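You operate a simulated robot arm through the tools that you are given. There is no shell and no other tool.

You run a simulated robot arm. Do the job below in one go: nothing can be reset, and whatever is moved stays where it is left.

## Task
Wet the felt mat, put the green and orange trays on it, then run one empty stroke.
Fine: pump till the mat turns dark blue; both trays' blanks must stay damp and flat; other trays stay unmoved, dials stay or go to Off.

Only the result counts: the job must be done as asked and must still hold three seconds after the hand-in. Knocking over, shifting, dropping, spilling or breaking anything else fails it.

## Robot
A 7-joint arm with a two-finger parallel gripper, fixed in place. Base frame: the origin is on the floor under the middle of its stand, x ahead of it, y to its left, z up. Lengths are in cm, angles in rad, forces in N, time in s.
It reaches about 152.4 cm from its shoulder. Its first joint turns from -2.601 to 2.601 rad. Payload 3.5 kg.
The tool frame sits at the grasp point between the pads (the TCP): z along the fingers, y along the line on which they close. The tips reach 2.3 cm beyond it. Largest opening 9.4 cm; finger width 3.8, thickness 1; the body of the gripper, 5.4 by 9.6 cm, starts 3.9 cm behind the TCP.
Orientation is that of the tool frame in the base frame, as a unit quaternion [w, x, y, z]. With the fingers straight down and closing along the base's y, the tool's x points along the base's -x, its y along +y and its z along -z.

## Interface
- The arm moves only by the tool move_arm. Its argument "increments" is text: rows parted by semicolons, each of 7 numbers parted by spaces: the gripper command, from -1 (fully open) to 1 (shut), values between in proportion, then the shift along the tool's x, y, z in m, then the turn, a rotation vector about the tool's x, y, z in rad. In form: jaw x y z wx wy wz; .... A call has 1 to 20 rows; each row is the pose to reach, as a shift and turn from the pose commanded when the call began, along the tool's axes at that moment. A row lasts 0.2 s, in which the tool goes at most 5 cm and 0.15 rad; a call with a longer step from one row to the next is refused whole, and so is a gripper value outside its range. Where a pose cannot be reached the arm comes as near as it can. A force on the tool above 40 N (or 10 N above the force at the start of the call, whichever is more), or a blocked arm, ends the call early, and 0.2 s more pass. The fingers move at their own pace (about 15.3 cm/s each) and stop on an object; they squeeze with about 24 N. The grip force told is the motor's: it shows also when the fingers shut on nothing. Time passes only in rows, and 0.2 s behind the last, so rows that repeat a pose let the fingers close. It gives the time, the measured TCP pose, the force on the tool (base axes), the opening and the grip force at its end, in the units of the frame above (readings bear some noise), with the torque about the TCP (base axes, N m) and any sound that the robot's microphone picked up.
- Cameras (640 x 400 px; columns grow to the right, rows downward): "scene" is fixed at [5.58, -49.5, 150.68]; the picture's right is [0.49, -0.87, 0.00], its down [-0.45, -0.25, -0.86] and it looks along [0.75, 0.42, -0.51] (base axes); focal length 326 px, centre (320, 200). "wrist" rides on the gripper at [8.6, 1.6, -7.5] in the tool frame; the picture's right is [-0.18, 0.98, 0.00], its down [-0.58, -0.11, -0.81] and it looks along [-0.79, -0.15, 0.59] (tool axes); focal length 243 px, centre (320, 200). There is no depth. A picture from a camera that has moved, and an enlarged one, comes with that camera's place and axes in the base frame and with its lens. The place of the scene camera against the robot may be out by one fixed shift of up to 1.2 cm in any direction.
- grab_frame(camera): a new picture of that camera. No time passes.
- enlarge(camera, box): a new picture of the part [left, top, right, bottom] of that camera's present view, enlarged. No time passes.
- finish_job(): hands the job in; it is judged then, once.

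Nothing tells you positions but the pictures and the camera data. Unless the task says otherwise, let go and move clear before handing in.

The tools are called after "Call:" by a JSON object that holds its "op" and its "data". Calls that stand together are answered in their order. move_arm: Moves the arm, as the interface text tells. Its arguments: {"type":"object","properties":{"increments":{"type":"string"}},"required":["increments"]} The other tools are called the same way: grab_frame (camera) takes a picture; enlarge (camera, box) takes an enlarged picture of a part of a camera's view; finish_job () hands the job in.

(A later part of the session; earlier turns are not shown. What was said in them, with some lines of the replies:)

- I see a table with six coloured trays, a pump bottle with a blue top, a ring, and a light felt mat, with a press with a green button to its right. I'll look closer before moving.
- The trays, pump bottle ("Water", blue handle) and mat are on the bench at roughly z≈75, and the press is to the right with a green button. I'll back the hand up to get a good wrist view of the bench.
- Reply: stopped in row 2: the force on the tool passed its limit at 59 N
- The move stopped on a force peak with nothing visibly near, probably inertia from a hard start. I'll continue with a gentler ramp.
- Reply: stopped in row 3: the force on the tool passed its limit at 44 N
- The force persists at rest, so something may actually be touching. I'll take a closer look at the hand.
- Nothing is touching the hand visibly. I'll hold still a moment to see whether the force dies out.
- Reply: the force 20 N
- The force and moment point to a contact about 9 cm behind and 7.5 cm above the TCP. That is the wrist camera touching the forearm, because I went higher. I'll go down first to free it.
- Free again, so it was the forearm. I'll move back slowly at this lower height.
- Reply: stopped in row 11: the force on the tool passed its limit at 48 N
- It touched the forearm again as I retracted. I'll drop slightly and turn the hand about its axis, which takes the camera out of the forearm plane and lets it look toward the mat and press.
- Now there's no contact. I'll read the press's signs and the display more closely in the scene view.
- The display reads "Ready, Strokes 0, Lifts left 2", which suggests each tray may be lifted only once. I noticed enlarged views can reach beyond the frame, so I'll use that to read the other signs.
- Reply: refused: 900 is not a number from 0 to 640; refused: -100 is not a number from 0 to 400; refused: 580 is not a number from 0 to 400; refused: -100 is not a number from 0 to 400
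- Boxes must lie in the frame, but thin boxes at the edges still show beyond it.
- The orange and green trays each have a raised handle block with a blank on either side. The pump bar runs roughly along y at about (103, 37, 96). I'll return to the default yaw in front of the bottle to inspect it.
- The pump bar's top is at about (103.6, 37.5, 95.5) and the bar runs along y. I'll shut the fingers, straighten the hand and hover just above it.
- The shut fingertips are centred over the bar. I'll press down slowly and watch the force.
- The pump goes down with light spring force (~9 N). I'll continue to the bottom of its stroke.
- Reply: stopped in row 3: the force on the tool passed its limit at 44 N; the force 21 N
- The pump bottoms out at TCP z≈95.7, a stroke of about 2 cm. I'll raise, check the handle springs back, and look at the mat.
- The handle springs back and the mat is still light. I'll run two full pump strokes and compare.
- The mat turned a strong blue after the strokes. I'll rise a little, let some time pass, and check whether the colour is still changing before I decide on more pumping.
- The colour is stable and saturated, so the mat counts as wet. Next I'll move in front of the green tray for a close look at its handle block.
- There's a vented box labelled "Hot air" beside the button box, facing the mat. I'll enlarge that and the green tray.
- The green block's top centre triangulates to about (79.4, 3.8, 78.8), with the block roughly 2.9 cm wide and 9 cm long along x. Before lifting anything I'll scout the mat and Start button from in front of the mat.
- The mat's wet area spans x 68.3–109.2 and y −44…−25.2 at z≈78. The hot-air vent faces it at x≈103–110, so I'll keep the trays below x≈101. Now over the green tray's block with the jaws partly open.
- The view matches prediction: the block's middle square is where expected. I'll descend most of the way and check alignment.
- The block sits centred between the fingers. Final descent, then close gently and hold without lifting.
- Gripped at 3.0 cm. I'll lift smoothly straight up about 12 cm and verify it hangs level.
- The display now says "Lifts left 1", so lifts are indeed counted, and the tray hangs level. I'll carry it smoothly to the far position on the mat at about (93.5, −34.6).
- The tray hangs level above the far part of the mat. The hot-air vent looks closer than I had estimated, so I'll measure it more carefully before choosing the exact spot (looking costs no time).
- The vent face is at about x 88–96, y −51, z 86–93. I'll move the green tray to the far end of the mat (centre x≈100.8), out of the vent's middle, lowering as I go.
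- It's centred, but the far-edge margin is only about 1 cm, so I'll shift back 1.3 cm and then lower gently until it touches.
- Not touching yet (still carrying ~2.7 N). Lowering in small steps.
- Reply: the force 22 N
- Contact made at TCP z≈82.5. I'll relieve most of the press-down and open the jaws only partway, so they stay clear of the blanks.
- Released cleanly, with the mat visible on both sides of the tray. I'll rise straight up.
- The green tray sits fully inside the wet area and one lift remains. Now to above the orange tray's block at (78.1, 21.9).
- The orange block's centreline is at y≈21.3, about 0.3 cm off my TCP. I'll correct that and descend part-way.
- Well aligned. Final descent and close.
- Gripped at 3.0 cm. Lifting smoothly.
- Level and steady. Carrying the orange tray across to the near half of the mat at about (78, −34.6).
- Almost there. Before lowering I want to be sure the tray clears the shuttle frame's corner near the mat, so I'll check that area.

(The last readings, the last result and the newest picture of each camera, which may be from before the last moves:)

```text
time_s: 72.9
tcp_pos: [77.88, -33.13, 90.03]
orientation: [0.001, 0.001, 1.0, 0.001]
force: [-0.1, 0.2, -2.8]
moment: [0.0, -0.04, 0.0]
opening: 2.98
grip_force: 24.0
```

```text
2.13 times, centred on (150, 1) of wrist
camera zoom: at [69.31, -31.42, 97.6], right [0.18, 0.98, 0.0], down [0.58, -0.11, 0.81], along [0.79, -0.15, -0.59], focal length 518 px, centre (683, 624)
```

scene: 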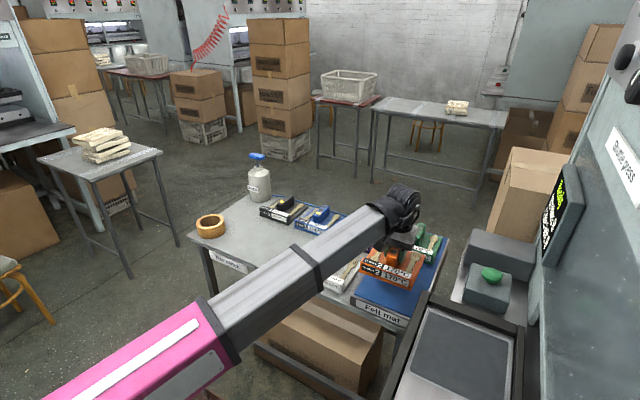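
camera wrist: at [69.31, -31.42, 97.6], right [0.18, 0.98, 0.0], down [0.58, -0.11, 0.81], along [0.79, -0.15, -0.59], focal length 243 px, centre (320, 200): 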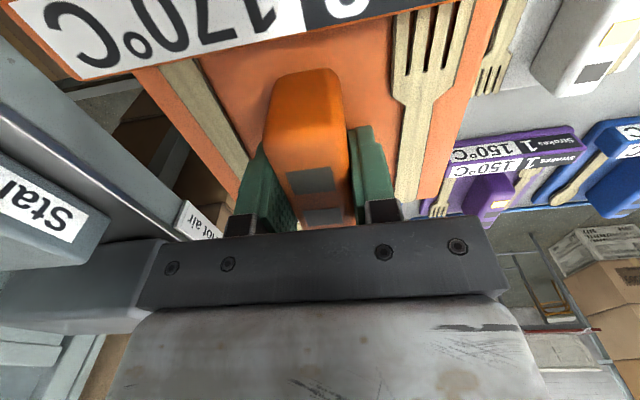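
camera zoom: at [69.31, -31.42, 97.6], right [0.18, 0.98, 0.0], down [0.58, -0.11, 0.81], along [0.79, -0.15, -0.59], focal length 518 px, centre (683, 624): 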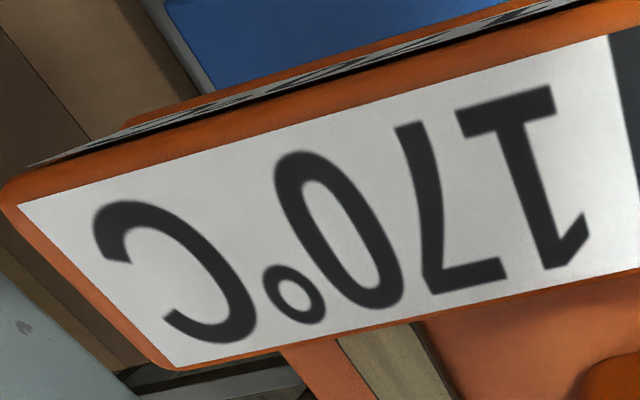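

The shuttle frame's corner is close to the mat's near −y corner, so I'll put the orange tray a bit farther in. At TCP x≈81.5 it spans about x 74–89, still clear of the green tray, and I'll descend there.

Call:
{"op": "move_arm", "data": {"increments": "1 -0.004 -0.002 0 0 0 0; 1 -0.012 -0.005 0 0 0 0; 1 -0.022 -0.009 0 0 0 0; 1 -0.031 -0.012 0.001 0 0 0; 1 -0.036 -0.0125 0.005 0 0 0; 1 -0.036 -0.0125 0.013 0 0 0; 1 -0.036 -0.0125 0.024 0 0 0; 1 -0.036 -0.0125 0.036 0 0 0; 1 -0.036 -0.0125 0.047 0 0 0; 1 -0.036 -0.0125 0.056 0 0 0; 1 -0.036 -0.0125 0.062 0 0 0; 1 -0.036 -0.0125 0.064 0 0 0; 1 -0.036 -0.0125 0.064 0 0 0"}}

Call:
{"op": "enlarge", "data": {"camera": "scene", "box": [350, 220, 480, 330]}}

Call:
{"op": "grab_frame", "data": {"camera": "wrist"}}

```text
time_s: 75.7
tcp_pos: [81.7, -34.14, 83.82]
orientation: [0.001, 0.0, 1.0, 0.001]
force: [0.1, 0.7, -2.3]
moment: [0.0, -0.06, -0.01]
opening: 3.0
grip_force: 24.1
```

```text
3.64 times, centred on (415, 275) of scene
camera zoom: at [5.58, -49.5, 150.68], right [0.49, -0.87, 0.0], down [-0.45, -0.25, -0.86], along [0.75, 0.42, -0.51], focal length 1185 px, centre (-26, -73)
```

zoom: 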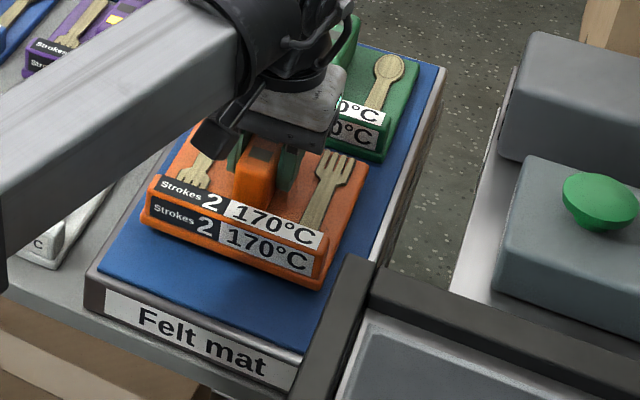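

```text
taken
camera wrist: at [73.0, -32.44, 91.27], right [0.18, 0.98, 0.0], down [0.58, -0.11, 0.81], along [0.79, -0.15, -0.59], focal length 243 px, centre (320, 200)
```

wrist: 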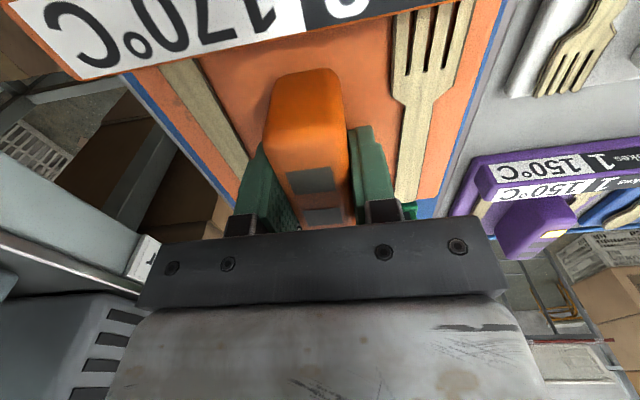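

Centred on the mat and clear of the frame and the green tray. Lowering the last centimetre gently.

Call:
{"op": "move_arm", "data": {"increments": "1 0 0 0.003 0 0 0; 1 0 0 0.006 0 0 0; 1 0 0 0.008 0 0 0; 1 0 0 0.008 0 0 0"}}

```text
time_s: 76.7
tcp_pos: [81.65, -34.16, 83.02]
orientation: [0.001, 0.0, 1.0, 0.001]
force: [-0.2, 0.0, -2.9]
moment: [-0.01, -0.06, 0.03]
opening: 2.99
grip_force: 23.8
```

Call:
{"op": "move_arm", "data": {"increments": "1 0 0 0.0015 0 0 0; 1 0 0 0.003 0 0 0; 1 0 0 0.003 0 0 0"}}

```text
time_s: 77.5
tcp_pos: [81.77, -33.98, 82.74]
orientation: [0.001, -0.001, 1.0, 0.001]
force: [0.9, -1.9, 16.6]
moment: [-0.3, 0.58, 0.07]
opening: 2.99
grip_force: 23.9
```

Contact. Easing off and opening partway.

Call:
{"op": "move_arm", "data": {"increments": "1 0 0 -0.001 0 0 0; 1 0 0 -0.0012 0 0 0; 0.3 0 0 -0.0012 0 0 0; 0.1 0 0 -0.0012 0 0 0; 0 0 0 -0.0012 0 0 0; -0.1 0 0 -0.0012 0 0 0; -0.15 0 0 -0.0012 0 0 0; -0.15 0 0 -0.0012 0 0 0"}}

Call:
{"op": "enlarge", "data": {"camera": "scene", "box": [350, 220, 480, 330]}}

Call:
{"op": "grab_frame", "data": {"camera": "wrist"}}

```text
time_s: 79.3
tcp_pos: [81.75, -33.97, 82.87]
orientation: [0.001, 0.0, 1.0, 0.001]
force: [-1.4, 0.0, 0.4]
moment: [0.01, 0.0, 0.0]
opening: 5.42
grip_force: 0.0
```

```text
3.64 times, centred on (415, 275) of scene
camera zoom: at [5.58, -49.5, 150.68], right [0.49, -0.87, 0.0], down [-0.45, -0.25, -0.86], along [0.75, 0.42, -0.51], focal length 1185 px, centre (-26, -73)
```

zoom: 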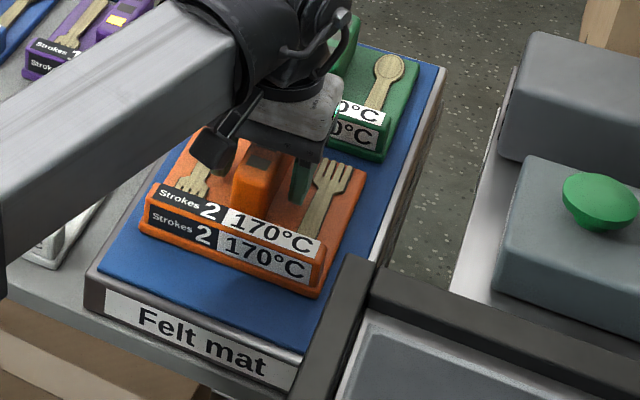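

```text
taken
camera wrist: at [73.01, -32.4, 90.32], right [0.18, 0.98, 0.0], down [0.58, -0.11, 0.81], along [0.79, -0.15, -0.59], focal length 243 px, centre (320, 200)
```

wrist: 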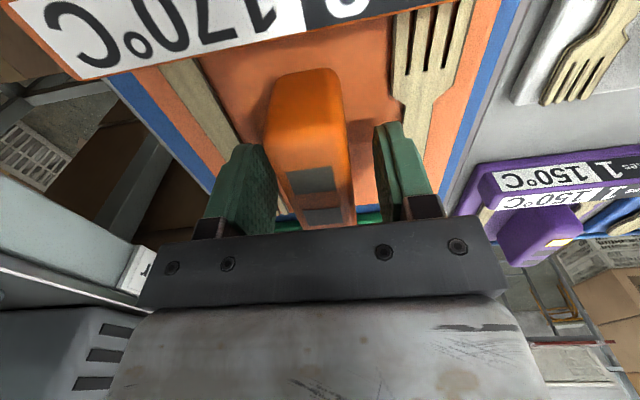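

Both trays are on the mat. Rising straight up, then checking everything.

Call:
{"op": "move_arm", "data": {"increments": "-0.17 0 0 -0.004 0 0 0; -0.17 0 0 -0.012 0 0 0; -0.17 0 0 -0.024 0 0 0; -0.17 0 0 -0.04 0 0 0; -0.17 0 0 -0.058 0 0 0; -0.17 0 0 -0.076 0 0 0; -0.17 0 0 -0.094 0 0 0; -0.17 0 0 -0.11 0 0 0; -0.17 0 0 -0.122 0 0 0; -0.17 0 0 -0.13 0 0 0; -0.17 0 0 -0.133 0 0 0; -0.17 0 0 -0.133 0 0 0"}}

Call:
{"op": "grab_frame", "data": {"camera": "wrist"}}

Call:
{"op": "grab_frame", "data": {"camera": "scene"}}

Call:
{"op": "enlarge", "data": {"camera": "scene", "box": [520, 155, 600, 275]}}

Call:
{"op": "enlarge", "data": {"camera": "scene", "box": [300, 190, 460, 320]}}

```text
time_s: 81.9
tcp_pos: [81.71, -34.0, 96.02]
orientation: [0.001, 0.0, 1.0, 0.0]
force: [0.0, -0.1, -0.4]
moment: [0.01, -0.02, -0.01]
opening: 5.51
grip_force: 0.0
```

```text
taken
camera wrist: at [73.11, -32.47, 103.6], right [0.18, 0.98, 0.0], down [0.58, -0.11, 0.81], along [0.79, -0.15, -0.59], focal length 243 px, centre (320, 200)
```

wrist: 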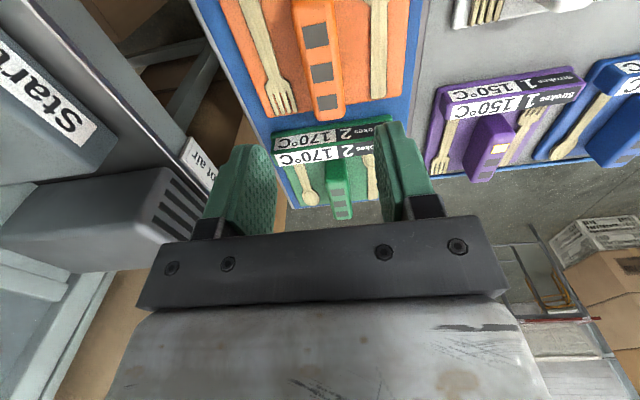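

```text
taken
```

scene: 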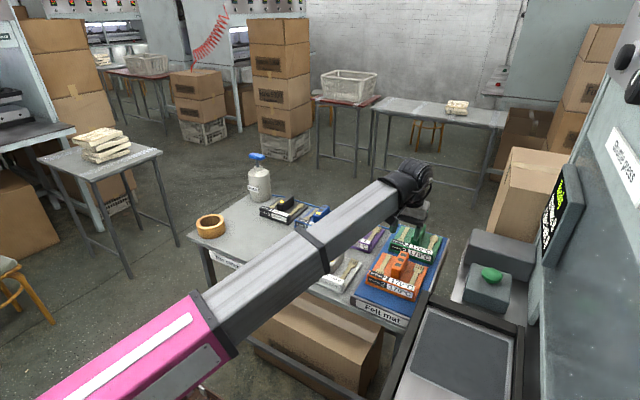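

```text
3.33 times, centred on (560, 215) of scene
camera zoom: at [5.58, -49.5, 150.68], right [0.49, -0.87, 0.0], down [-0.45, -0.25, -0.86], along [0.75, 0.42, -0.51], focal length 1086 px, centre (-480, 150)
```

zoom: 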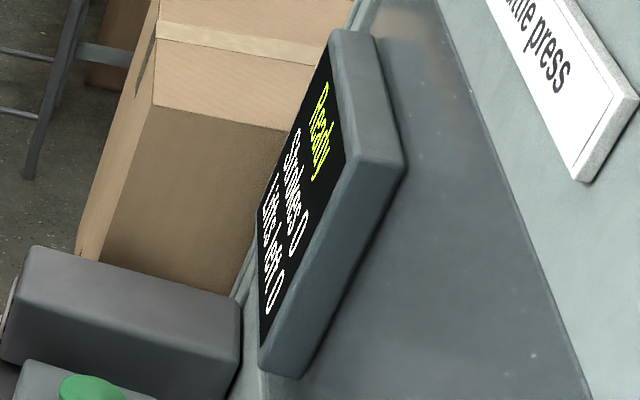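

```text
3.08 times, centred on (380, 255) of scene
camera zoom: at [5.58, -49.5, 150.68], right [0.49, -0.87, 0.0], down [-0.45, -0.25, -0.86], along [0.75, 0.42, -0.51], focal length 1003 px, centre (135, 31)
```

zoom: 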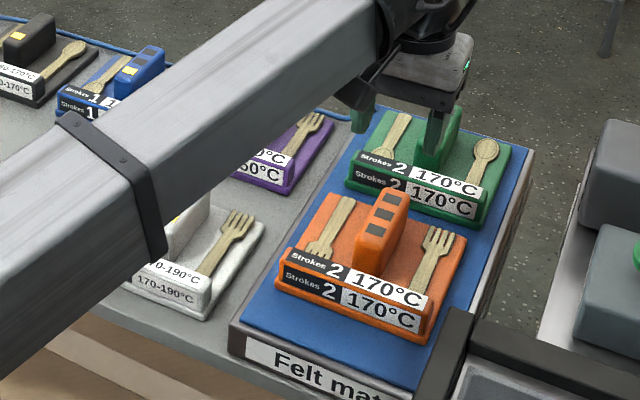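

Both trays are fully on the wet mat, and the display shows "Ready, Strokes 0, Lifts left 0". Next I'll locate the green Start button precisely.

Call:
{"op": "enlarge", "data": {"camera": "wrist", "box": [0, 20, 2, 300]}}

Call:
{"op": "enlarge", "data": {"camera": "scene", "box": [440, 220, 560, 320]}}

Call:
{"op": "enlarge", "data": {"camera": "scene", "box": [300, 398, 640, 400]}}

```text
1.43 times, centred on (1, 160) of wrist
camera zoom: at [73.11, -32.47, 103.6], right [0.18, 0.98, 0.0], down [0.58, -0.11, 0.81], along [0.79, -0.15, -0.59], focal length 347 px, centre (776, 257)
```

zoom: 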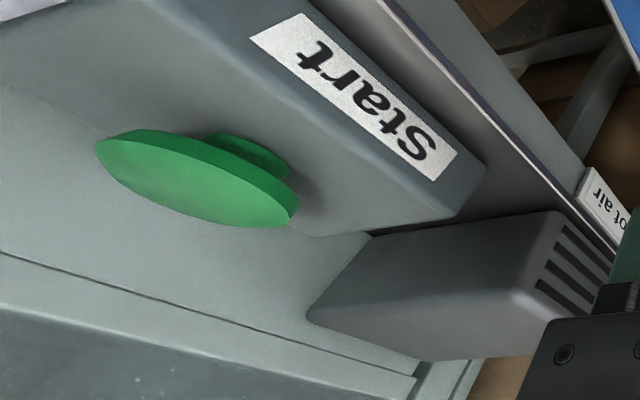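

```text
4.00 times, centred on (500, 270) of scene
camera zoom: at [5.58, -49.5, 150.68], right [0.49, -0.87, 0.0], down [-0.45, -0.25, -0.86], along [0.75, 0.42, -0.51], focal length 1304 px, centre (-400, -80)
```

zoom: 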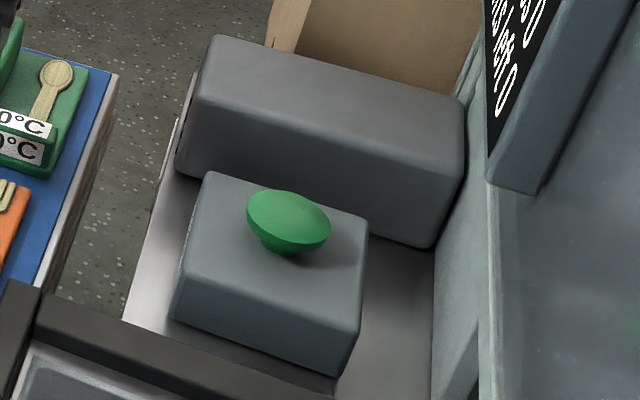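

```text
1.88 times, centred on (470, 399) of scene
camera zoom: at [5.58, -49.5, 150.68], right [0.49, -0.87, 0.0], down [-0.45, -0.25, -0.86], along [0.75, 0.42, -0.51], focal length 614 px, centre (38, -175)
```

zoom: 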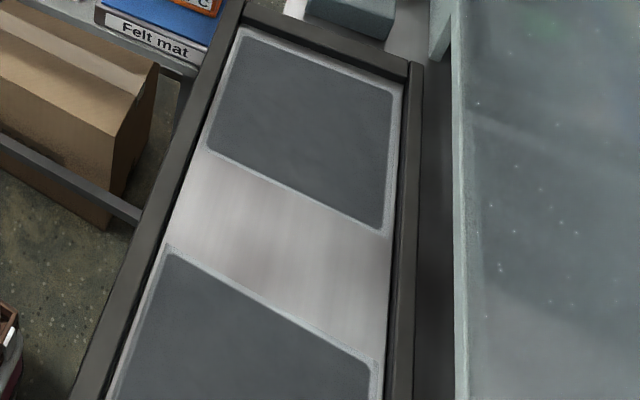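

The button is a vertical mushroom on the Start box at about (78.2, −57.5, 93), directly below the display, whose front is at y≈−64.5. I'll shut the fingers and lean the hand ~26° so its upper part stays away from the display, then approach for a look.

Call:
{"op": "move_arm", "data": {"increments": "0 0.001 -0.002 -0.005 0.02 0 0; 0.5 0.003 -0.006 -0.015 0.06 0 0; 1 0.006 -0.014 -0.028 0.11 0 0; 1 0.01 -0.026 -0.042 0.16 0 0; 1 0.014 -0.042 -0.054 0.21 0 0; 1 0.018 -0.06 -0.062 0.26 0 0; 1 0.022 -0.08 -0.067 0.31 0 0; 1 0.026 -0.1 -0.07 0.36 0 0; 1 0.03 -0.12 -0.07 0.40 0 0; 1 0.033 -0.136 -0.07 0.43 0 0; 1 0.035 -0.15 -0.07 0.45 0 0; 1 0.035 -0.157 -0.07 0.45 0 0; 1 0.035 -0.16 -0.07 0.45 0 0; 1 0.035 -0.16 -0.07 0.45 0 0"}}

Call:
{"op": "grab_frame", "data": {"camera": "wrist"}}

Call:
{"op": "grab_frame", "data": {"camera": "scene"}}

```text
time_s: 84.9
tcp_pos: [78.11, -50.08, 103.12]
orientation: [0.001, 0.0, 0.975, -0.221]
force: [-0.7, 0.8, -1.0]
moment: [0.03, 0.0, 0.03]
opening: 0.0
grip_force: 24.5
```

```text
taken
camera wrist: at [69.41, -45.45, 109.2], right [0.18, 0.89, -0.42], down [0.58, 0.25, 0.78], along [0.79, -0.39, -0.47], focal length 243 px, centre (320, 200)
```

wrist: 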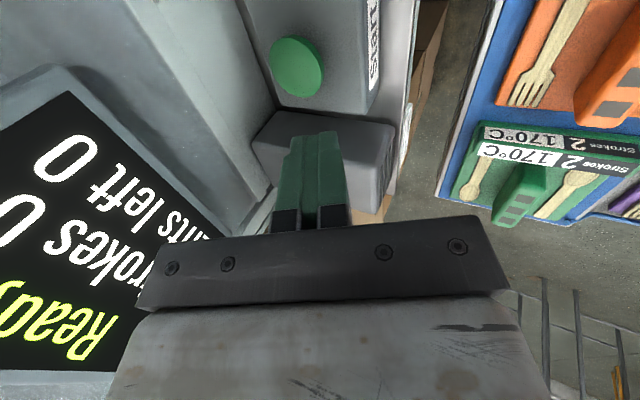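

```text
taken
```

scene: 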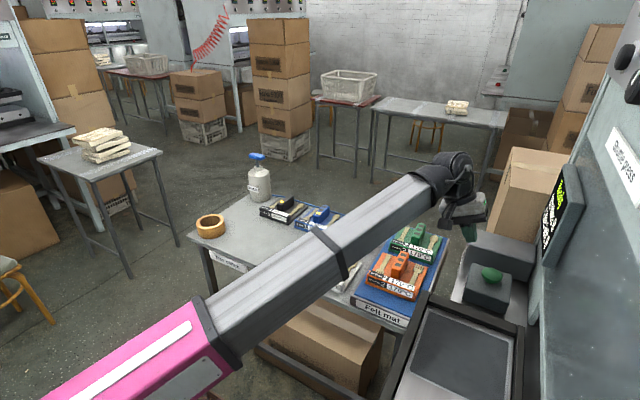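

The button is clearly visible at about (78.1, −57.2, 93), and the leaning hand clears the display. I'll move to just above it.

Call:
{"op": "move_arm", "data": {"increments": "1 0 -0.003 0.005 0 0 0; 1 0 -0.008 0.015 0 0 0; 1 0 -0.016 0.029 0 0 0; 1 0 -0.024 0.043 0 0 0; 1 0 -0.031 0.056 0 0 0; 1 0 -0.036 0.065 0 0 0; 1 0 -0.0388 0.0695 0 0 0; 1 0 -0.0388 0.0695 0 0 0"}}

Call:
{"op": "grab_frame", "data": {"camera": "wrist"}}

Call:
{"op": "enlarge", "data": {"camera": "scene", "box": [420, 150, 560, 320]}}

```text
time_s: 86.7
tcp_pos: [78.22, -56.57, 98.73]
orientation: [0.001, -0.001, 0.975, -0.222]
force: [0.2, 0.7, 0.2]
moment: [-0.01, -0.05, 0.01]
opening: 0.01
grip_force: 24.6
```

```text
taken
camera wrist: at [69.62, -51.88, 104.65], right [0.18, 0.89, -0.42], down [0.58, 0.25, 0.78], along [0.79, -0.39, -0.47], focal length 243 px, centre (320, 200)
```

wrist: 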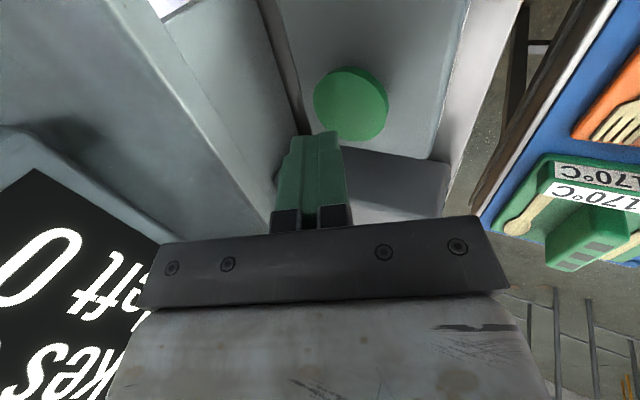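

```text
2.35 times, centred on (490, 235) of scene
camera zoom: at [5.58, -49.5, 150.68], right [0.49, -0.87, 0.0], down [-0.45, -0.25, -0.86], along [0.75, 0.42, -0.51], focal length 767 px, centre (-80, 118)
```

zoom: 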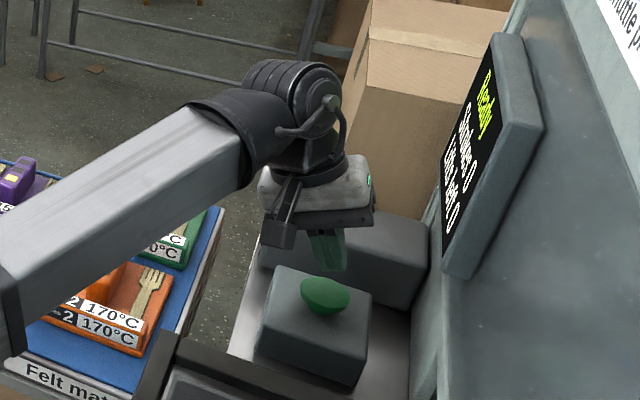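

The fingertips are above the button. I'll go straight down to just before contact, then press in small steps.

Call:
{"op": "move_arm", "data": {"increments": "1 0 0.0025 0.0050 0 0 0; 1 0 0.006 0.0125 0 0 0; 1 0 0.0090 0.0188 0 0 0; 1 0 0.0104 0.0217 0 0 0; 1 0 0.0104 0.0217 0 0 0"}}

Call:
{"op": "grab_frame", "data": {"camera": "wrist"}}

Call:
{"op": "enlarge", "data": {"camera": "scene", "box": [440, 200, 560, 320]}}

```text
time_s: 87.9
tcp_pos: [78.13, -56.63, 96.2]
orientation: [0.001, 0.0, 0.975, -0.222]
force: [0.1, 0.2, -0.4]
moment: [0.0, 0.02, -0.02]
opening: 0.01
grip_force: 24.0
```

```text
taken
camera wrist: at [69.45, -51.87, 102.09], right [0.18, 0.89, -0.42], down [0.58, 0.25, 0.78], along [0.79, -0.39, -0.47], focal length 243 px, centre (320, 200)
```

wrist: 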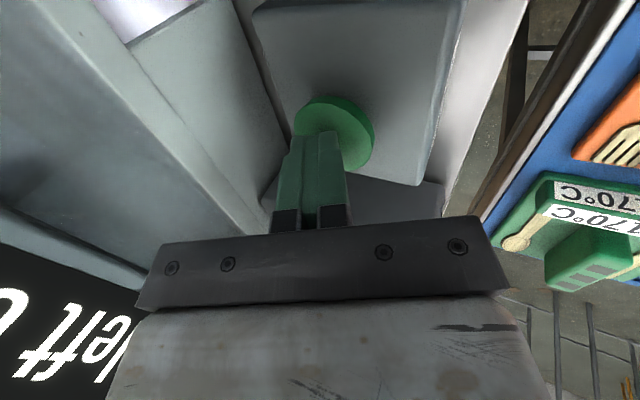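

```text
3.33 times, centred on (500, 260) of scene
camera zoom: at [5.58, -49.5, 150.68], right [0.49, -0.87, 0.0], down [-0.45, -0.25, -0.86], along [0.75, 0.42, -0.51], focal length 1086 px, centre (-280, 0)
```

zoom: 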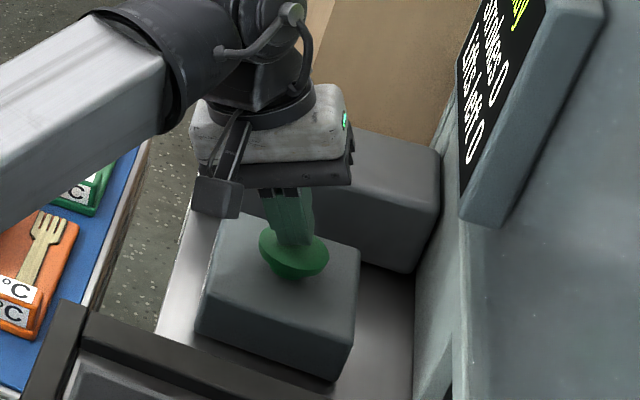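

Just above the button. Pressing slowly.

Call:
{"op": "move_arm", "data": {"increments": "1 0 0.0009 0.0018 0 0 0; 1 0 0.0017 0.0036 0 0 0; 1 0 0.0026 0.0054 0 0 0; 1 0 0.0030 0.0063 0 0 0"}}

Call:
{"op": "enlarge", "data": {"camera": "scene", "box": [440, 170, 580, 320]}}

```text
time_s: 88.9
tcp_pos: [77.98, -56.62, 95.44]
orientation: [0.001, 0.0, 0.975, -0.222]
force: [0.8, -0.6, 2.3]
moment: [0.0, -0.02, 0.01]
opening: 0.0
grip_force: 24.0
```

```text
2.67 times, centred on (510, 245) of scene
camera zoom: at [5.58, -49.5, 150.68], right [0.49, -0.87, 0.0], down [-0.45, -0.25, -0.86], along [0.75, 0.42, -0.51], focal length 869 px, centre (-187, 80)
```

zoom: 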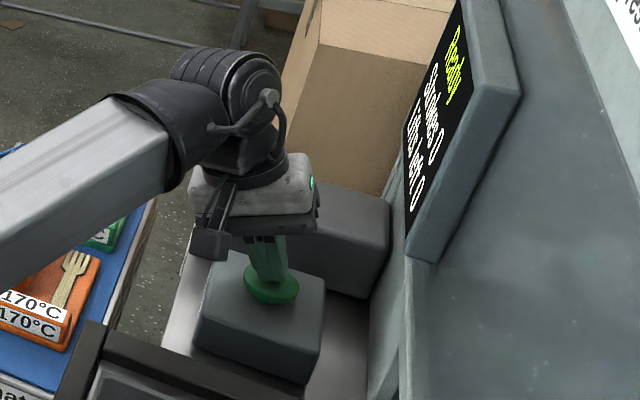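

Light contact (2 N), still "Ready". Pressing a bit further.

Call:
{"op": "move_arm", "data": {"increments": "1 0 0.0009 0.0018 0 0 0; 1 0 0.0017 0.0036 0 0 0; 1 0 0.0017 0.0036 0 0 0"}}

Call:
{"op": "enlarge", "data": {"camera": "scene", "box": [440, 170, 580, 320]}}

```text
time_s: 89.7
tcp_pos: [78.07, -56.61, 95.09]
orientation: [0.001, 0.001, 0.975, -0.223]
force: [-2.5, -1.4, 4.6]
moment: [-0.06, 0.06, -0.01]
opening: 0.0
grip_force: 23.5
heard: click
```

```text
2.67 times, centred on (510, 245) of scene
camera zoom: at [5.58, -49.5, 150.68], right [0.49, -0.87, 0.0], down [-0.45, -0.25, -0.86], along [0.75, 0.42, -0.51], focal length 869 px, centre (-187, 80)
```

zoom: 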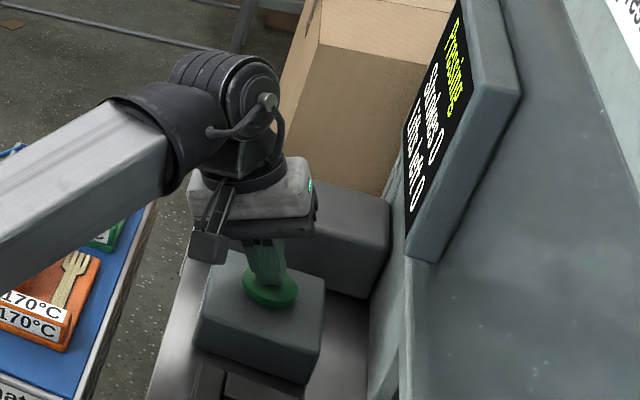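

Click heard and the display says "Pressing", so the stroke has begun. I'll lift off straight up at once and move clear.

Call:
{"op": "move_arm", "data": {"increments": "1 0 -0.0026 -0.0054 0 0 0; 1 0 -0.0069 -0.0144 0 0 0; 1 0 -0.013 -0.0271 0 0 0; 1 0 -0.0194 -0.0406 0 0 0; 1 0 -0.0268 -0.056 0 0 0; 1 0 -0.0324 -0.0677 0 0 0; 1 0 -0.0346 -0.0722 0 0 0; 1 0 -0.0346 -0.0722 0 0 0"}}

Call:
{"op": "grab_frame", "data": {"camera": "scene"}}

Call:
{"op": "enlarge", "data": {"camera": "scene", "box": [520, 155, 600, 275]}}

Call:
{"op": "grab_frame", "data": {"camera": "wrist"}}

```text
time_s: 91.5
tcp_pos: [77.97, -56.55, 103.03]
orientation: [0.001, 0.0, 0.975, -0.221]
force: [-0.2, 0.1, 0.3]
moment: [-0.01, 0.01, -0.03]
opening: 0.02
grip_force: 23.8
```

```text
taken
```

scene: 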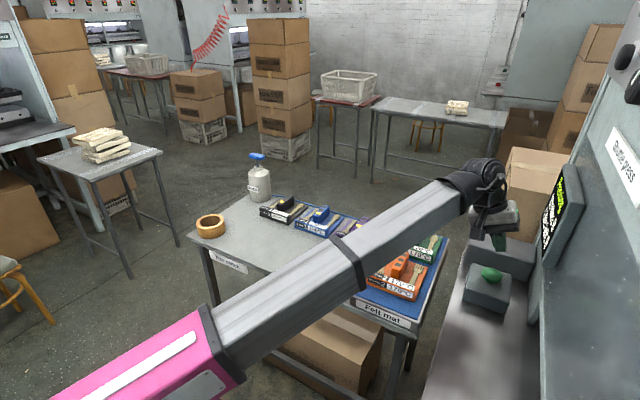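

```text
3.33 times, centred on (560, 215) of scene
camera zoom: at [5.58, -49.5, 150.68], right [0.49, -0.87, 0.0], down [-0.45, -0.25, -0.86], along [0.75, 0.42, -0.51], focal length 1086 px, centre (-480, 150)
```

zoom: 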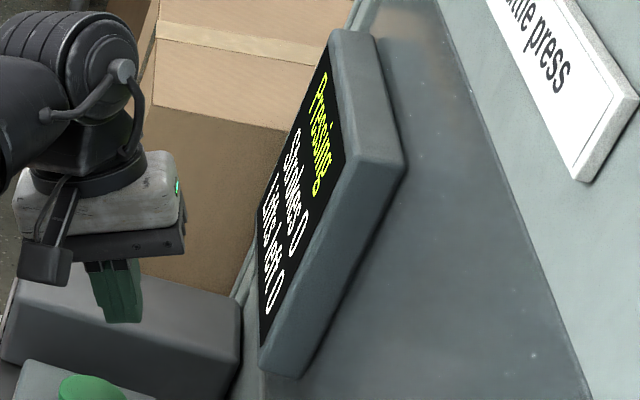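

```text
taken
camera wrist: at [69.24, -51.96, 109.04], right [0.18, 0.89, -0.42], down [0.58, 0.25, 0.78], along [0.79, -0.39, -0.47], focal length 243 px, centre (320, 200)
```

wrist: 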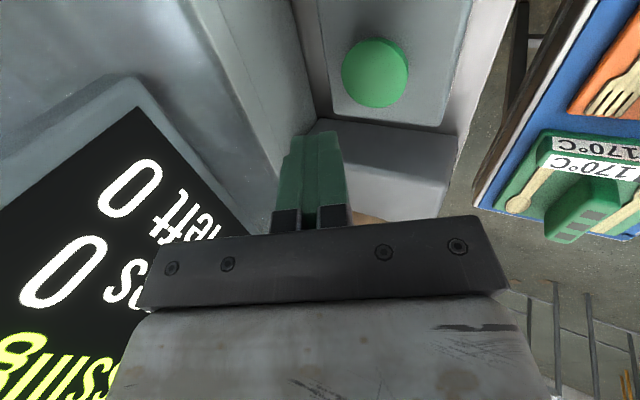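

The shuttle has gone in and it's still "Pressing". I'll move the hand away toward the bench, straightening it, and let the stroke complete.

Call:
{"op": "move_arm", "data": {"increments": "1 0.001 0.004 -0.002 -0.01 0 0; 1 0.002 0.013 -0.007 -0.04 0 0; 1 0.004 0.03 -0.016 -0.08 0 0; 1 0.006 0.05 -0.027 -0.13 0 0; 1 0.008 0.072 -0.038 -0.18 0 0; 1 0.01 0.095 -0.05 -0.23 0 0; 1 0.012 0.118 -0.062 -0.28 0 0; 1 0.014 0.141 -0.074 -0.33 0 0; 1 0.016 0.163 -0.086 -0.37 0 0; 1 0.018 0.183 -0.097 -0.41 0 0; 1 0.019 0.2 -0.106 -0.43 0 0; 1 0.02 0.212 -0.112 -0.445 0 0; 1 0.02 0.219 -0.116 -0.445 0 0; 1 0.02 0.221 -0.117 -0.445 0 0; 1 0.02 0.221 -0.117 -0.445 0 0"}}

Call:
{"op": "grab_frame", "data": {"camera": "scene"}}

Call:
{"op": "enlarge", "data": {"camera": "scene", "box": [520, 155, 600, 275]}}

```text
time_s: 94.7
tcp_pos: [75.92, -31.53, 104.08]
orientation: [0.001, 0.0, 1.0, 0.0]
force: [-0.8, 0.9, -0.1]
moment: [0.0, -0.02, 0.03]
opening: 0.0
grip_force: 24.3
```

```text
taken
```

scene: 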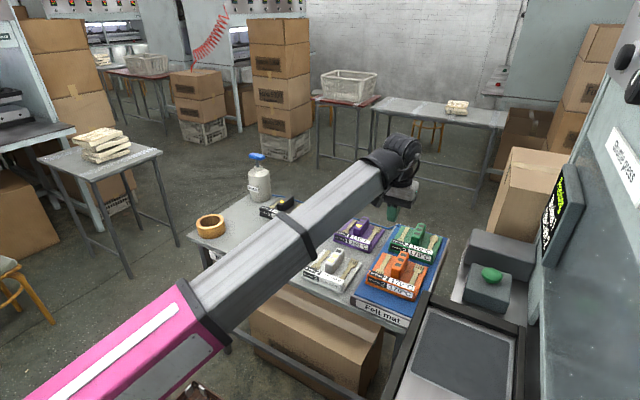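

```text
3.33 times, centred on (560, 215) of scene
camera zoom: at [5.58, -49.5, 150.68], right [0.49, -0.87, 0.0], down [-0.45, -0.25, -0.86], along [0.75, 0.42, -0.51], focal length 1086 px, centre (-480, 150)
```

zoom: 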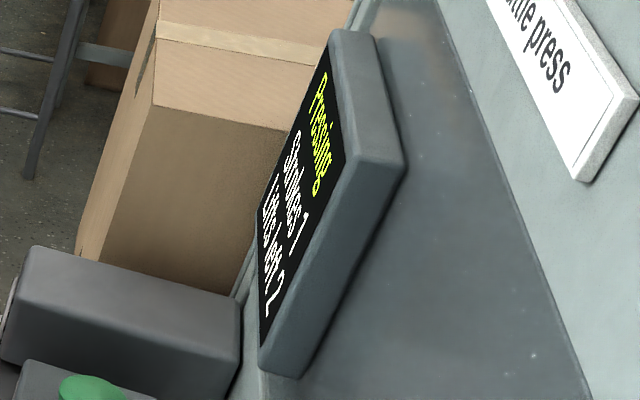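

"Strokes 1" is registered and the shuttle is back out. I'll move the arm further clear and wait for "Ready".

Call:
{"op": "move_arm", "data": {"increments": "1 0 0.005 0 0 0 0; 1 0 0.015 0 0 0 0; 1 0.005 0.035 0 0 0 0; 1 0.01 0.06 0.002 0 0 0; 1 0.015 0.09 0.004 0 0 0; 1 0.02 0.12 0.006 0 0 0; 1 0.025 0.15 0.008 0 0 0; 1 0.03 0.18 0.01 0 0 0; 1 0.035 0.21 0.01 0 0 0; 1 0.04 0.24 0.01 0 0 0; 1 0.04 0.27 0.01 0 0 0; 1 0.04 0.3 0.01 0 0 0; 1 0.04 0.33 0.01 0 0 0; 1 0.04 0.355 0.01 0 0 0; 1 0.04 0.375 0.01 0 0 0; 1 0.04 0.39 0.01 0 0 0; 1 0.04 0.4 0.01 0 0 0; 1 0.04 0.4 0.01 0 0 0; 1 0.04 0.4 0.01 0 0 0"}}

Call:
{"op": "grab_frame", "data": {"camera": "scene"}}

Call:
{"op": "enlarge", "data": {"camera": "scene", "box": [520, 155, 600, 275]}}

Call:
{"op": "enlarge", "data": {"camera": "scene", "box": [340, 210, 470, 330]}}

Call:
{"op": "enlarge", "data": {"camera": "scene", "box": [240, 180, 400, 300]}}

Call:
{"op": "grab_frame", "data": {"camera": "wrist"}}

```text
time_s: 98.7
tcp_pos: [71.97, 8.51, 103.03]
orientation: [0.001, 0.001, 1.0, -0.001]
force: [-0.1, 0.9, 0.6]
moment: [-0.01, -0.01, -0.01]
opening: 0.01
grip_force: 23.7
```

```text
taken
```

scene: 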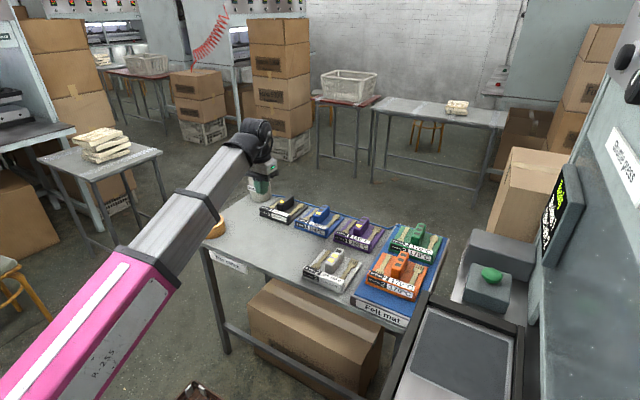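

```text
3.33 times, centred on (560, 215) of scene
camera zoom: at [5.58, -49.5, 150.68], right [0.49, -0.87, 0.0], down [-0.45, -0.25, -0.86], along [0.75, 0.42, -0.51], focal length 1086 px, centre (-480, 150)
```

zoom: 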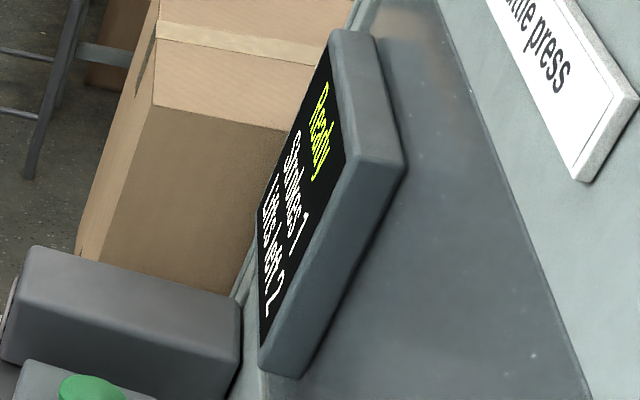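

```text
3.33 times, centred on (405, 270) of scene
camera zoom: at [5.58, -49.5, 150.68], right [0.49, -0.87, 0.0], down [-0.45, -0.25, -0.86], along [0.75, 0.42, -0.51], focal length 1086 px, centre (37, -33)
```

zoom: 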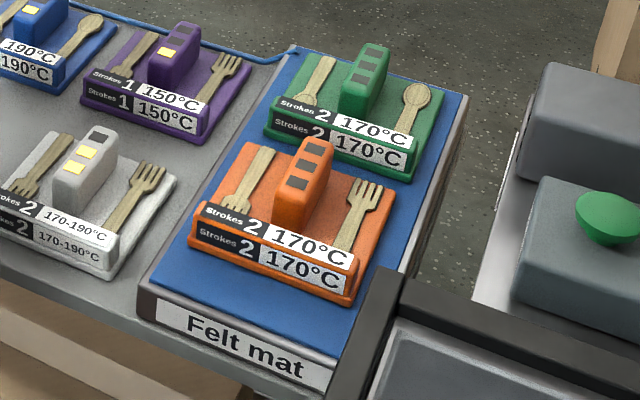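

```text
3.33 times, centred on (320, 240) of scene
camera zoom: at [5.58, -49.5, 150.68], right [0.49, -0.87, 0.0], down [-0.45, -0.25, -0.86], along [0.75, 0.42, -0.51], focal length 1086 px, centre (320, 67)
```

zoom: 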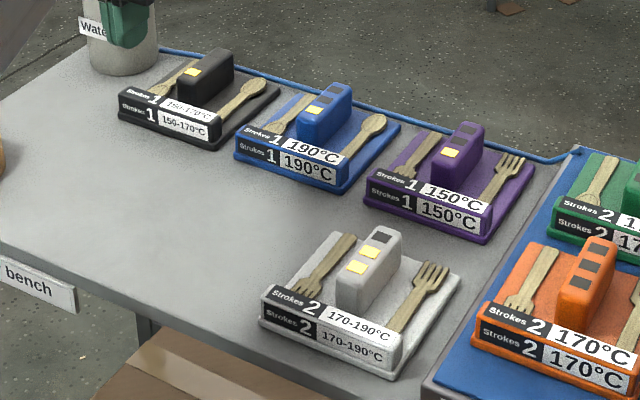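

```text
taken
camera wrist: at [63.29, 10.09, 110.38], right [0.18, 0.98, 0.0], down [0.58, -0.11, 0.81], along [0.79, -0.15, -0.59], focal length 243 px, centre (320, 200)
```

wrist: 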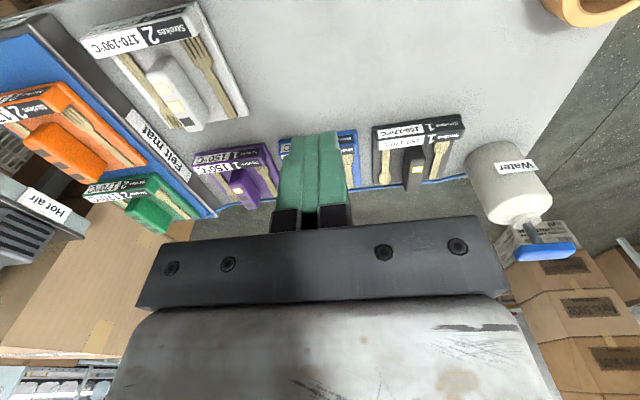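

"Ready, Strokes 1": the empty stroke is done. A final close look at the blanks on both trays before handing in.

Call:
{"op": "enlarge", "data": {"camera": "scene", "box": [362, 215, 450, 305]}}

Call:
{"op": "enlarge", "data": {"camera": "wrist", "box": [0, 60, 220, 260]}}

Call:
{"op": "enlarge", "data": {"camera": "scene", "box": [636, 0, 640, 160]}}

Call:
{"op": "enlarge", "data": {"camera": "scene", "box": [638, 20, 640, 400]}}

```text
4.44 times, centred on (406, 260) of scene
camera zoom: at [5.58, -49.5, 150.68], right [0.49, -0.87, 0.0], down [-0.45, -0.25, -0.86], along [0.75, 0.42, -0.51], focal length 1448 px, centre (-62, -67)
```

zoom: 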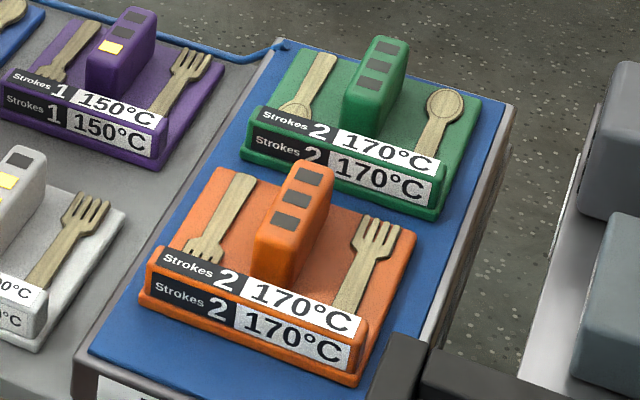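

```text
2.00 times, centred on (110, 160) of wrist
camera zoom: at [63.29, 10.09, 110.38], right [0.18, 0.98, 0.0], down [0.58, -0.11, 0.81], along [0.79, -0.15, -0.59], focal length 485 px, centre (740, 280)
```

zoom: 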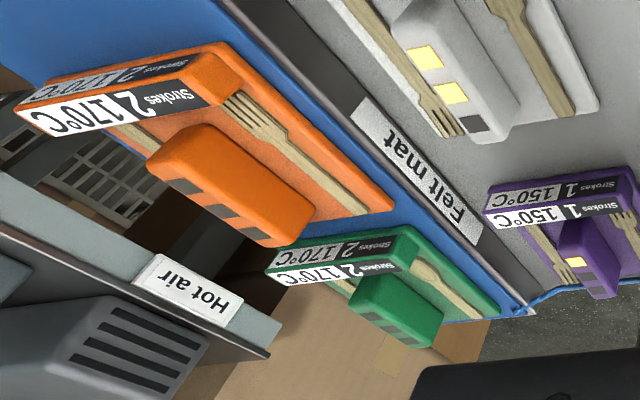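

```text
2.50 times, centred on (638, 80) of scene
camera zoom: at [5.58, -49.5, 150.68], right [0.49, -0.87, 0.0], down [-0.45, -0.25, -0.86], along [0.75, 0.42, -0.51], focal length 815 px, centre (-475, 500)
```

zoom: 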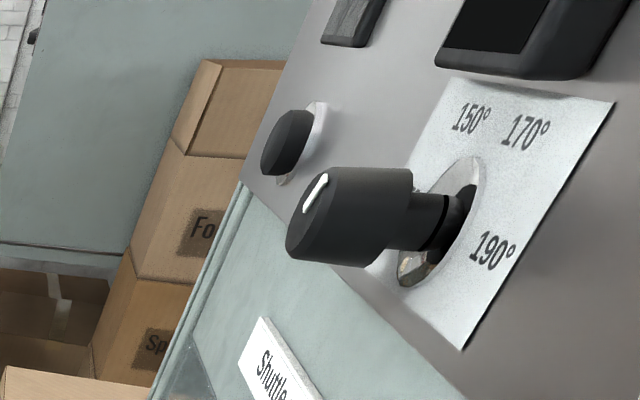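

```text
1.05 times, centred on (639, 210) of scene (not enlarged: the box is as wide or as high as the picture)
camera zoom: at [5.58, -49.5, 150.68], right [0.49, -0.87, 0.0], down [-0.45, -0.25, -0.86], along [0.75, 0.42, -0.51], focal length 343 px, centre (-16, 190)
```

zoom: 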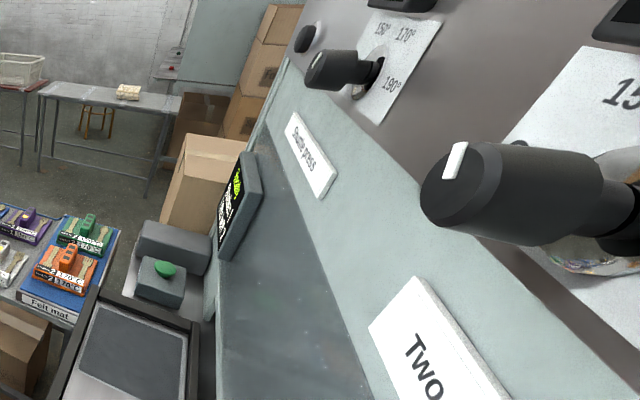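

Both trays sit flat on the blue mat with their blanks unchanged. One stroke is recorded and the press is "Ready"; the dials and other trays are as before, and the arm is clear. Handing in.

Call:
{"op": "finish_job", "data": {}}

```text
The job is handed in.
```

The job is done and handed in: the mat is wet, the green and orange trays are on it, and one empty stroke has run.

- **Mat:** three pump strokes turned it from pale to a solid blue, and I stopped there. I took that as your "dark blue". The colour held steady and I added no extra stroke.
- **Trays:** the green tray is at the far end of the mat and the orange one nearer the robot. Each was lifted once and set down flat. Their blanks look flat and unchanged after the stroke; dampness I can only judge by eye.
- **Hot air:** a hot-air vent beside the Start box faces the mat. I kept both trays mostly out of its direct line, though each overlaps it slightly.
- **Stroke:** I pressed Start once with the shuttle empty. The display finished on "Ready, Strokes 1".
- **Everything else:** the other trays and the bottle look unmoved in the final pictures. I left the dials alone.

Early on, the wrist camera touched the robot's own forearm a few times and stopped the arm. Nothing in the workspace was hit.
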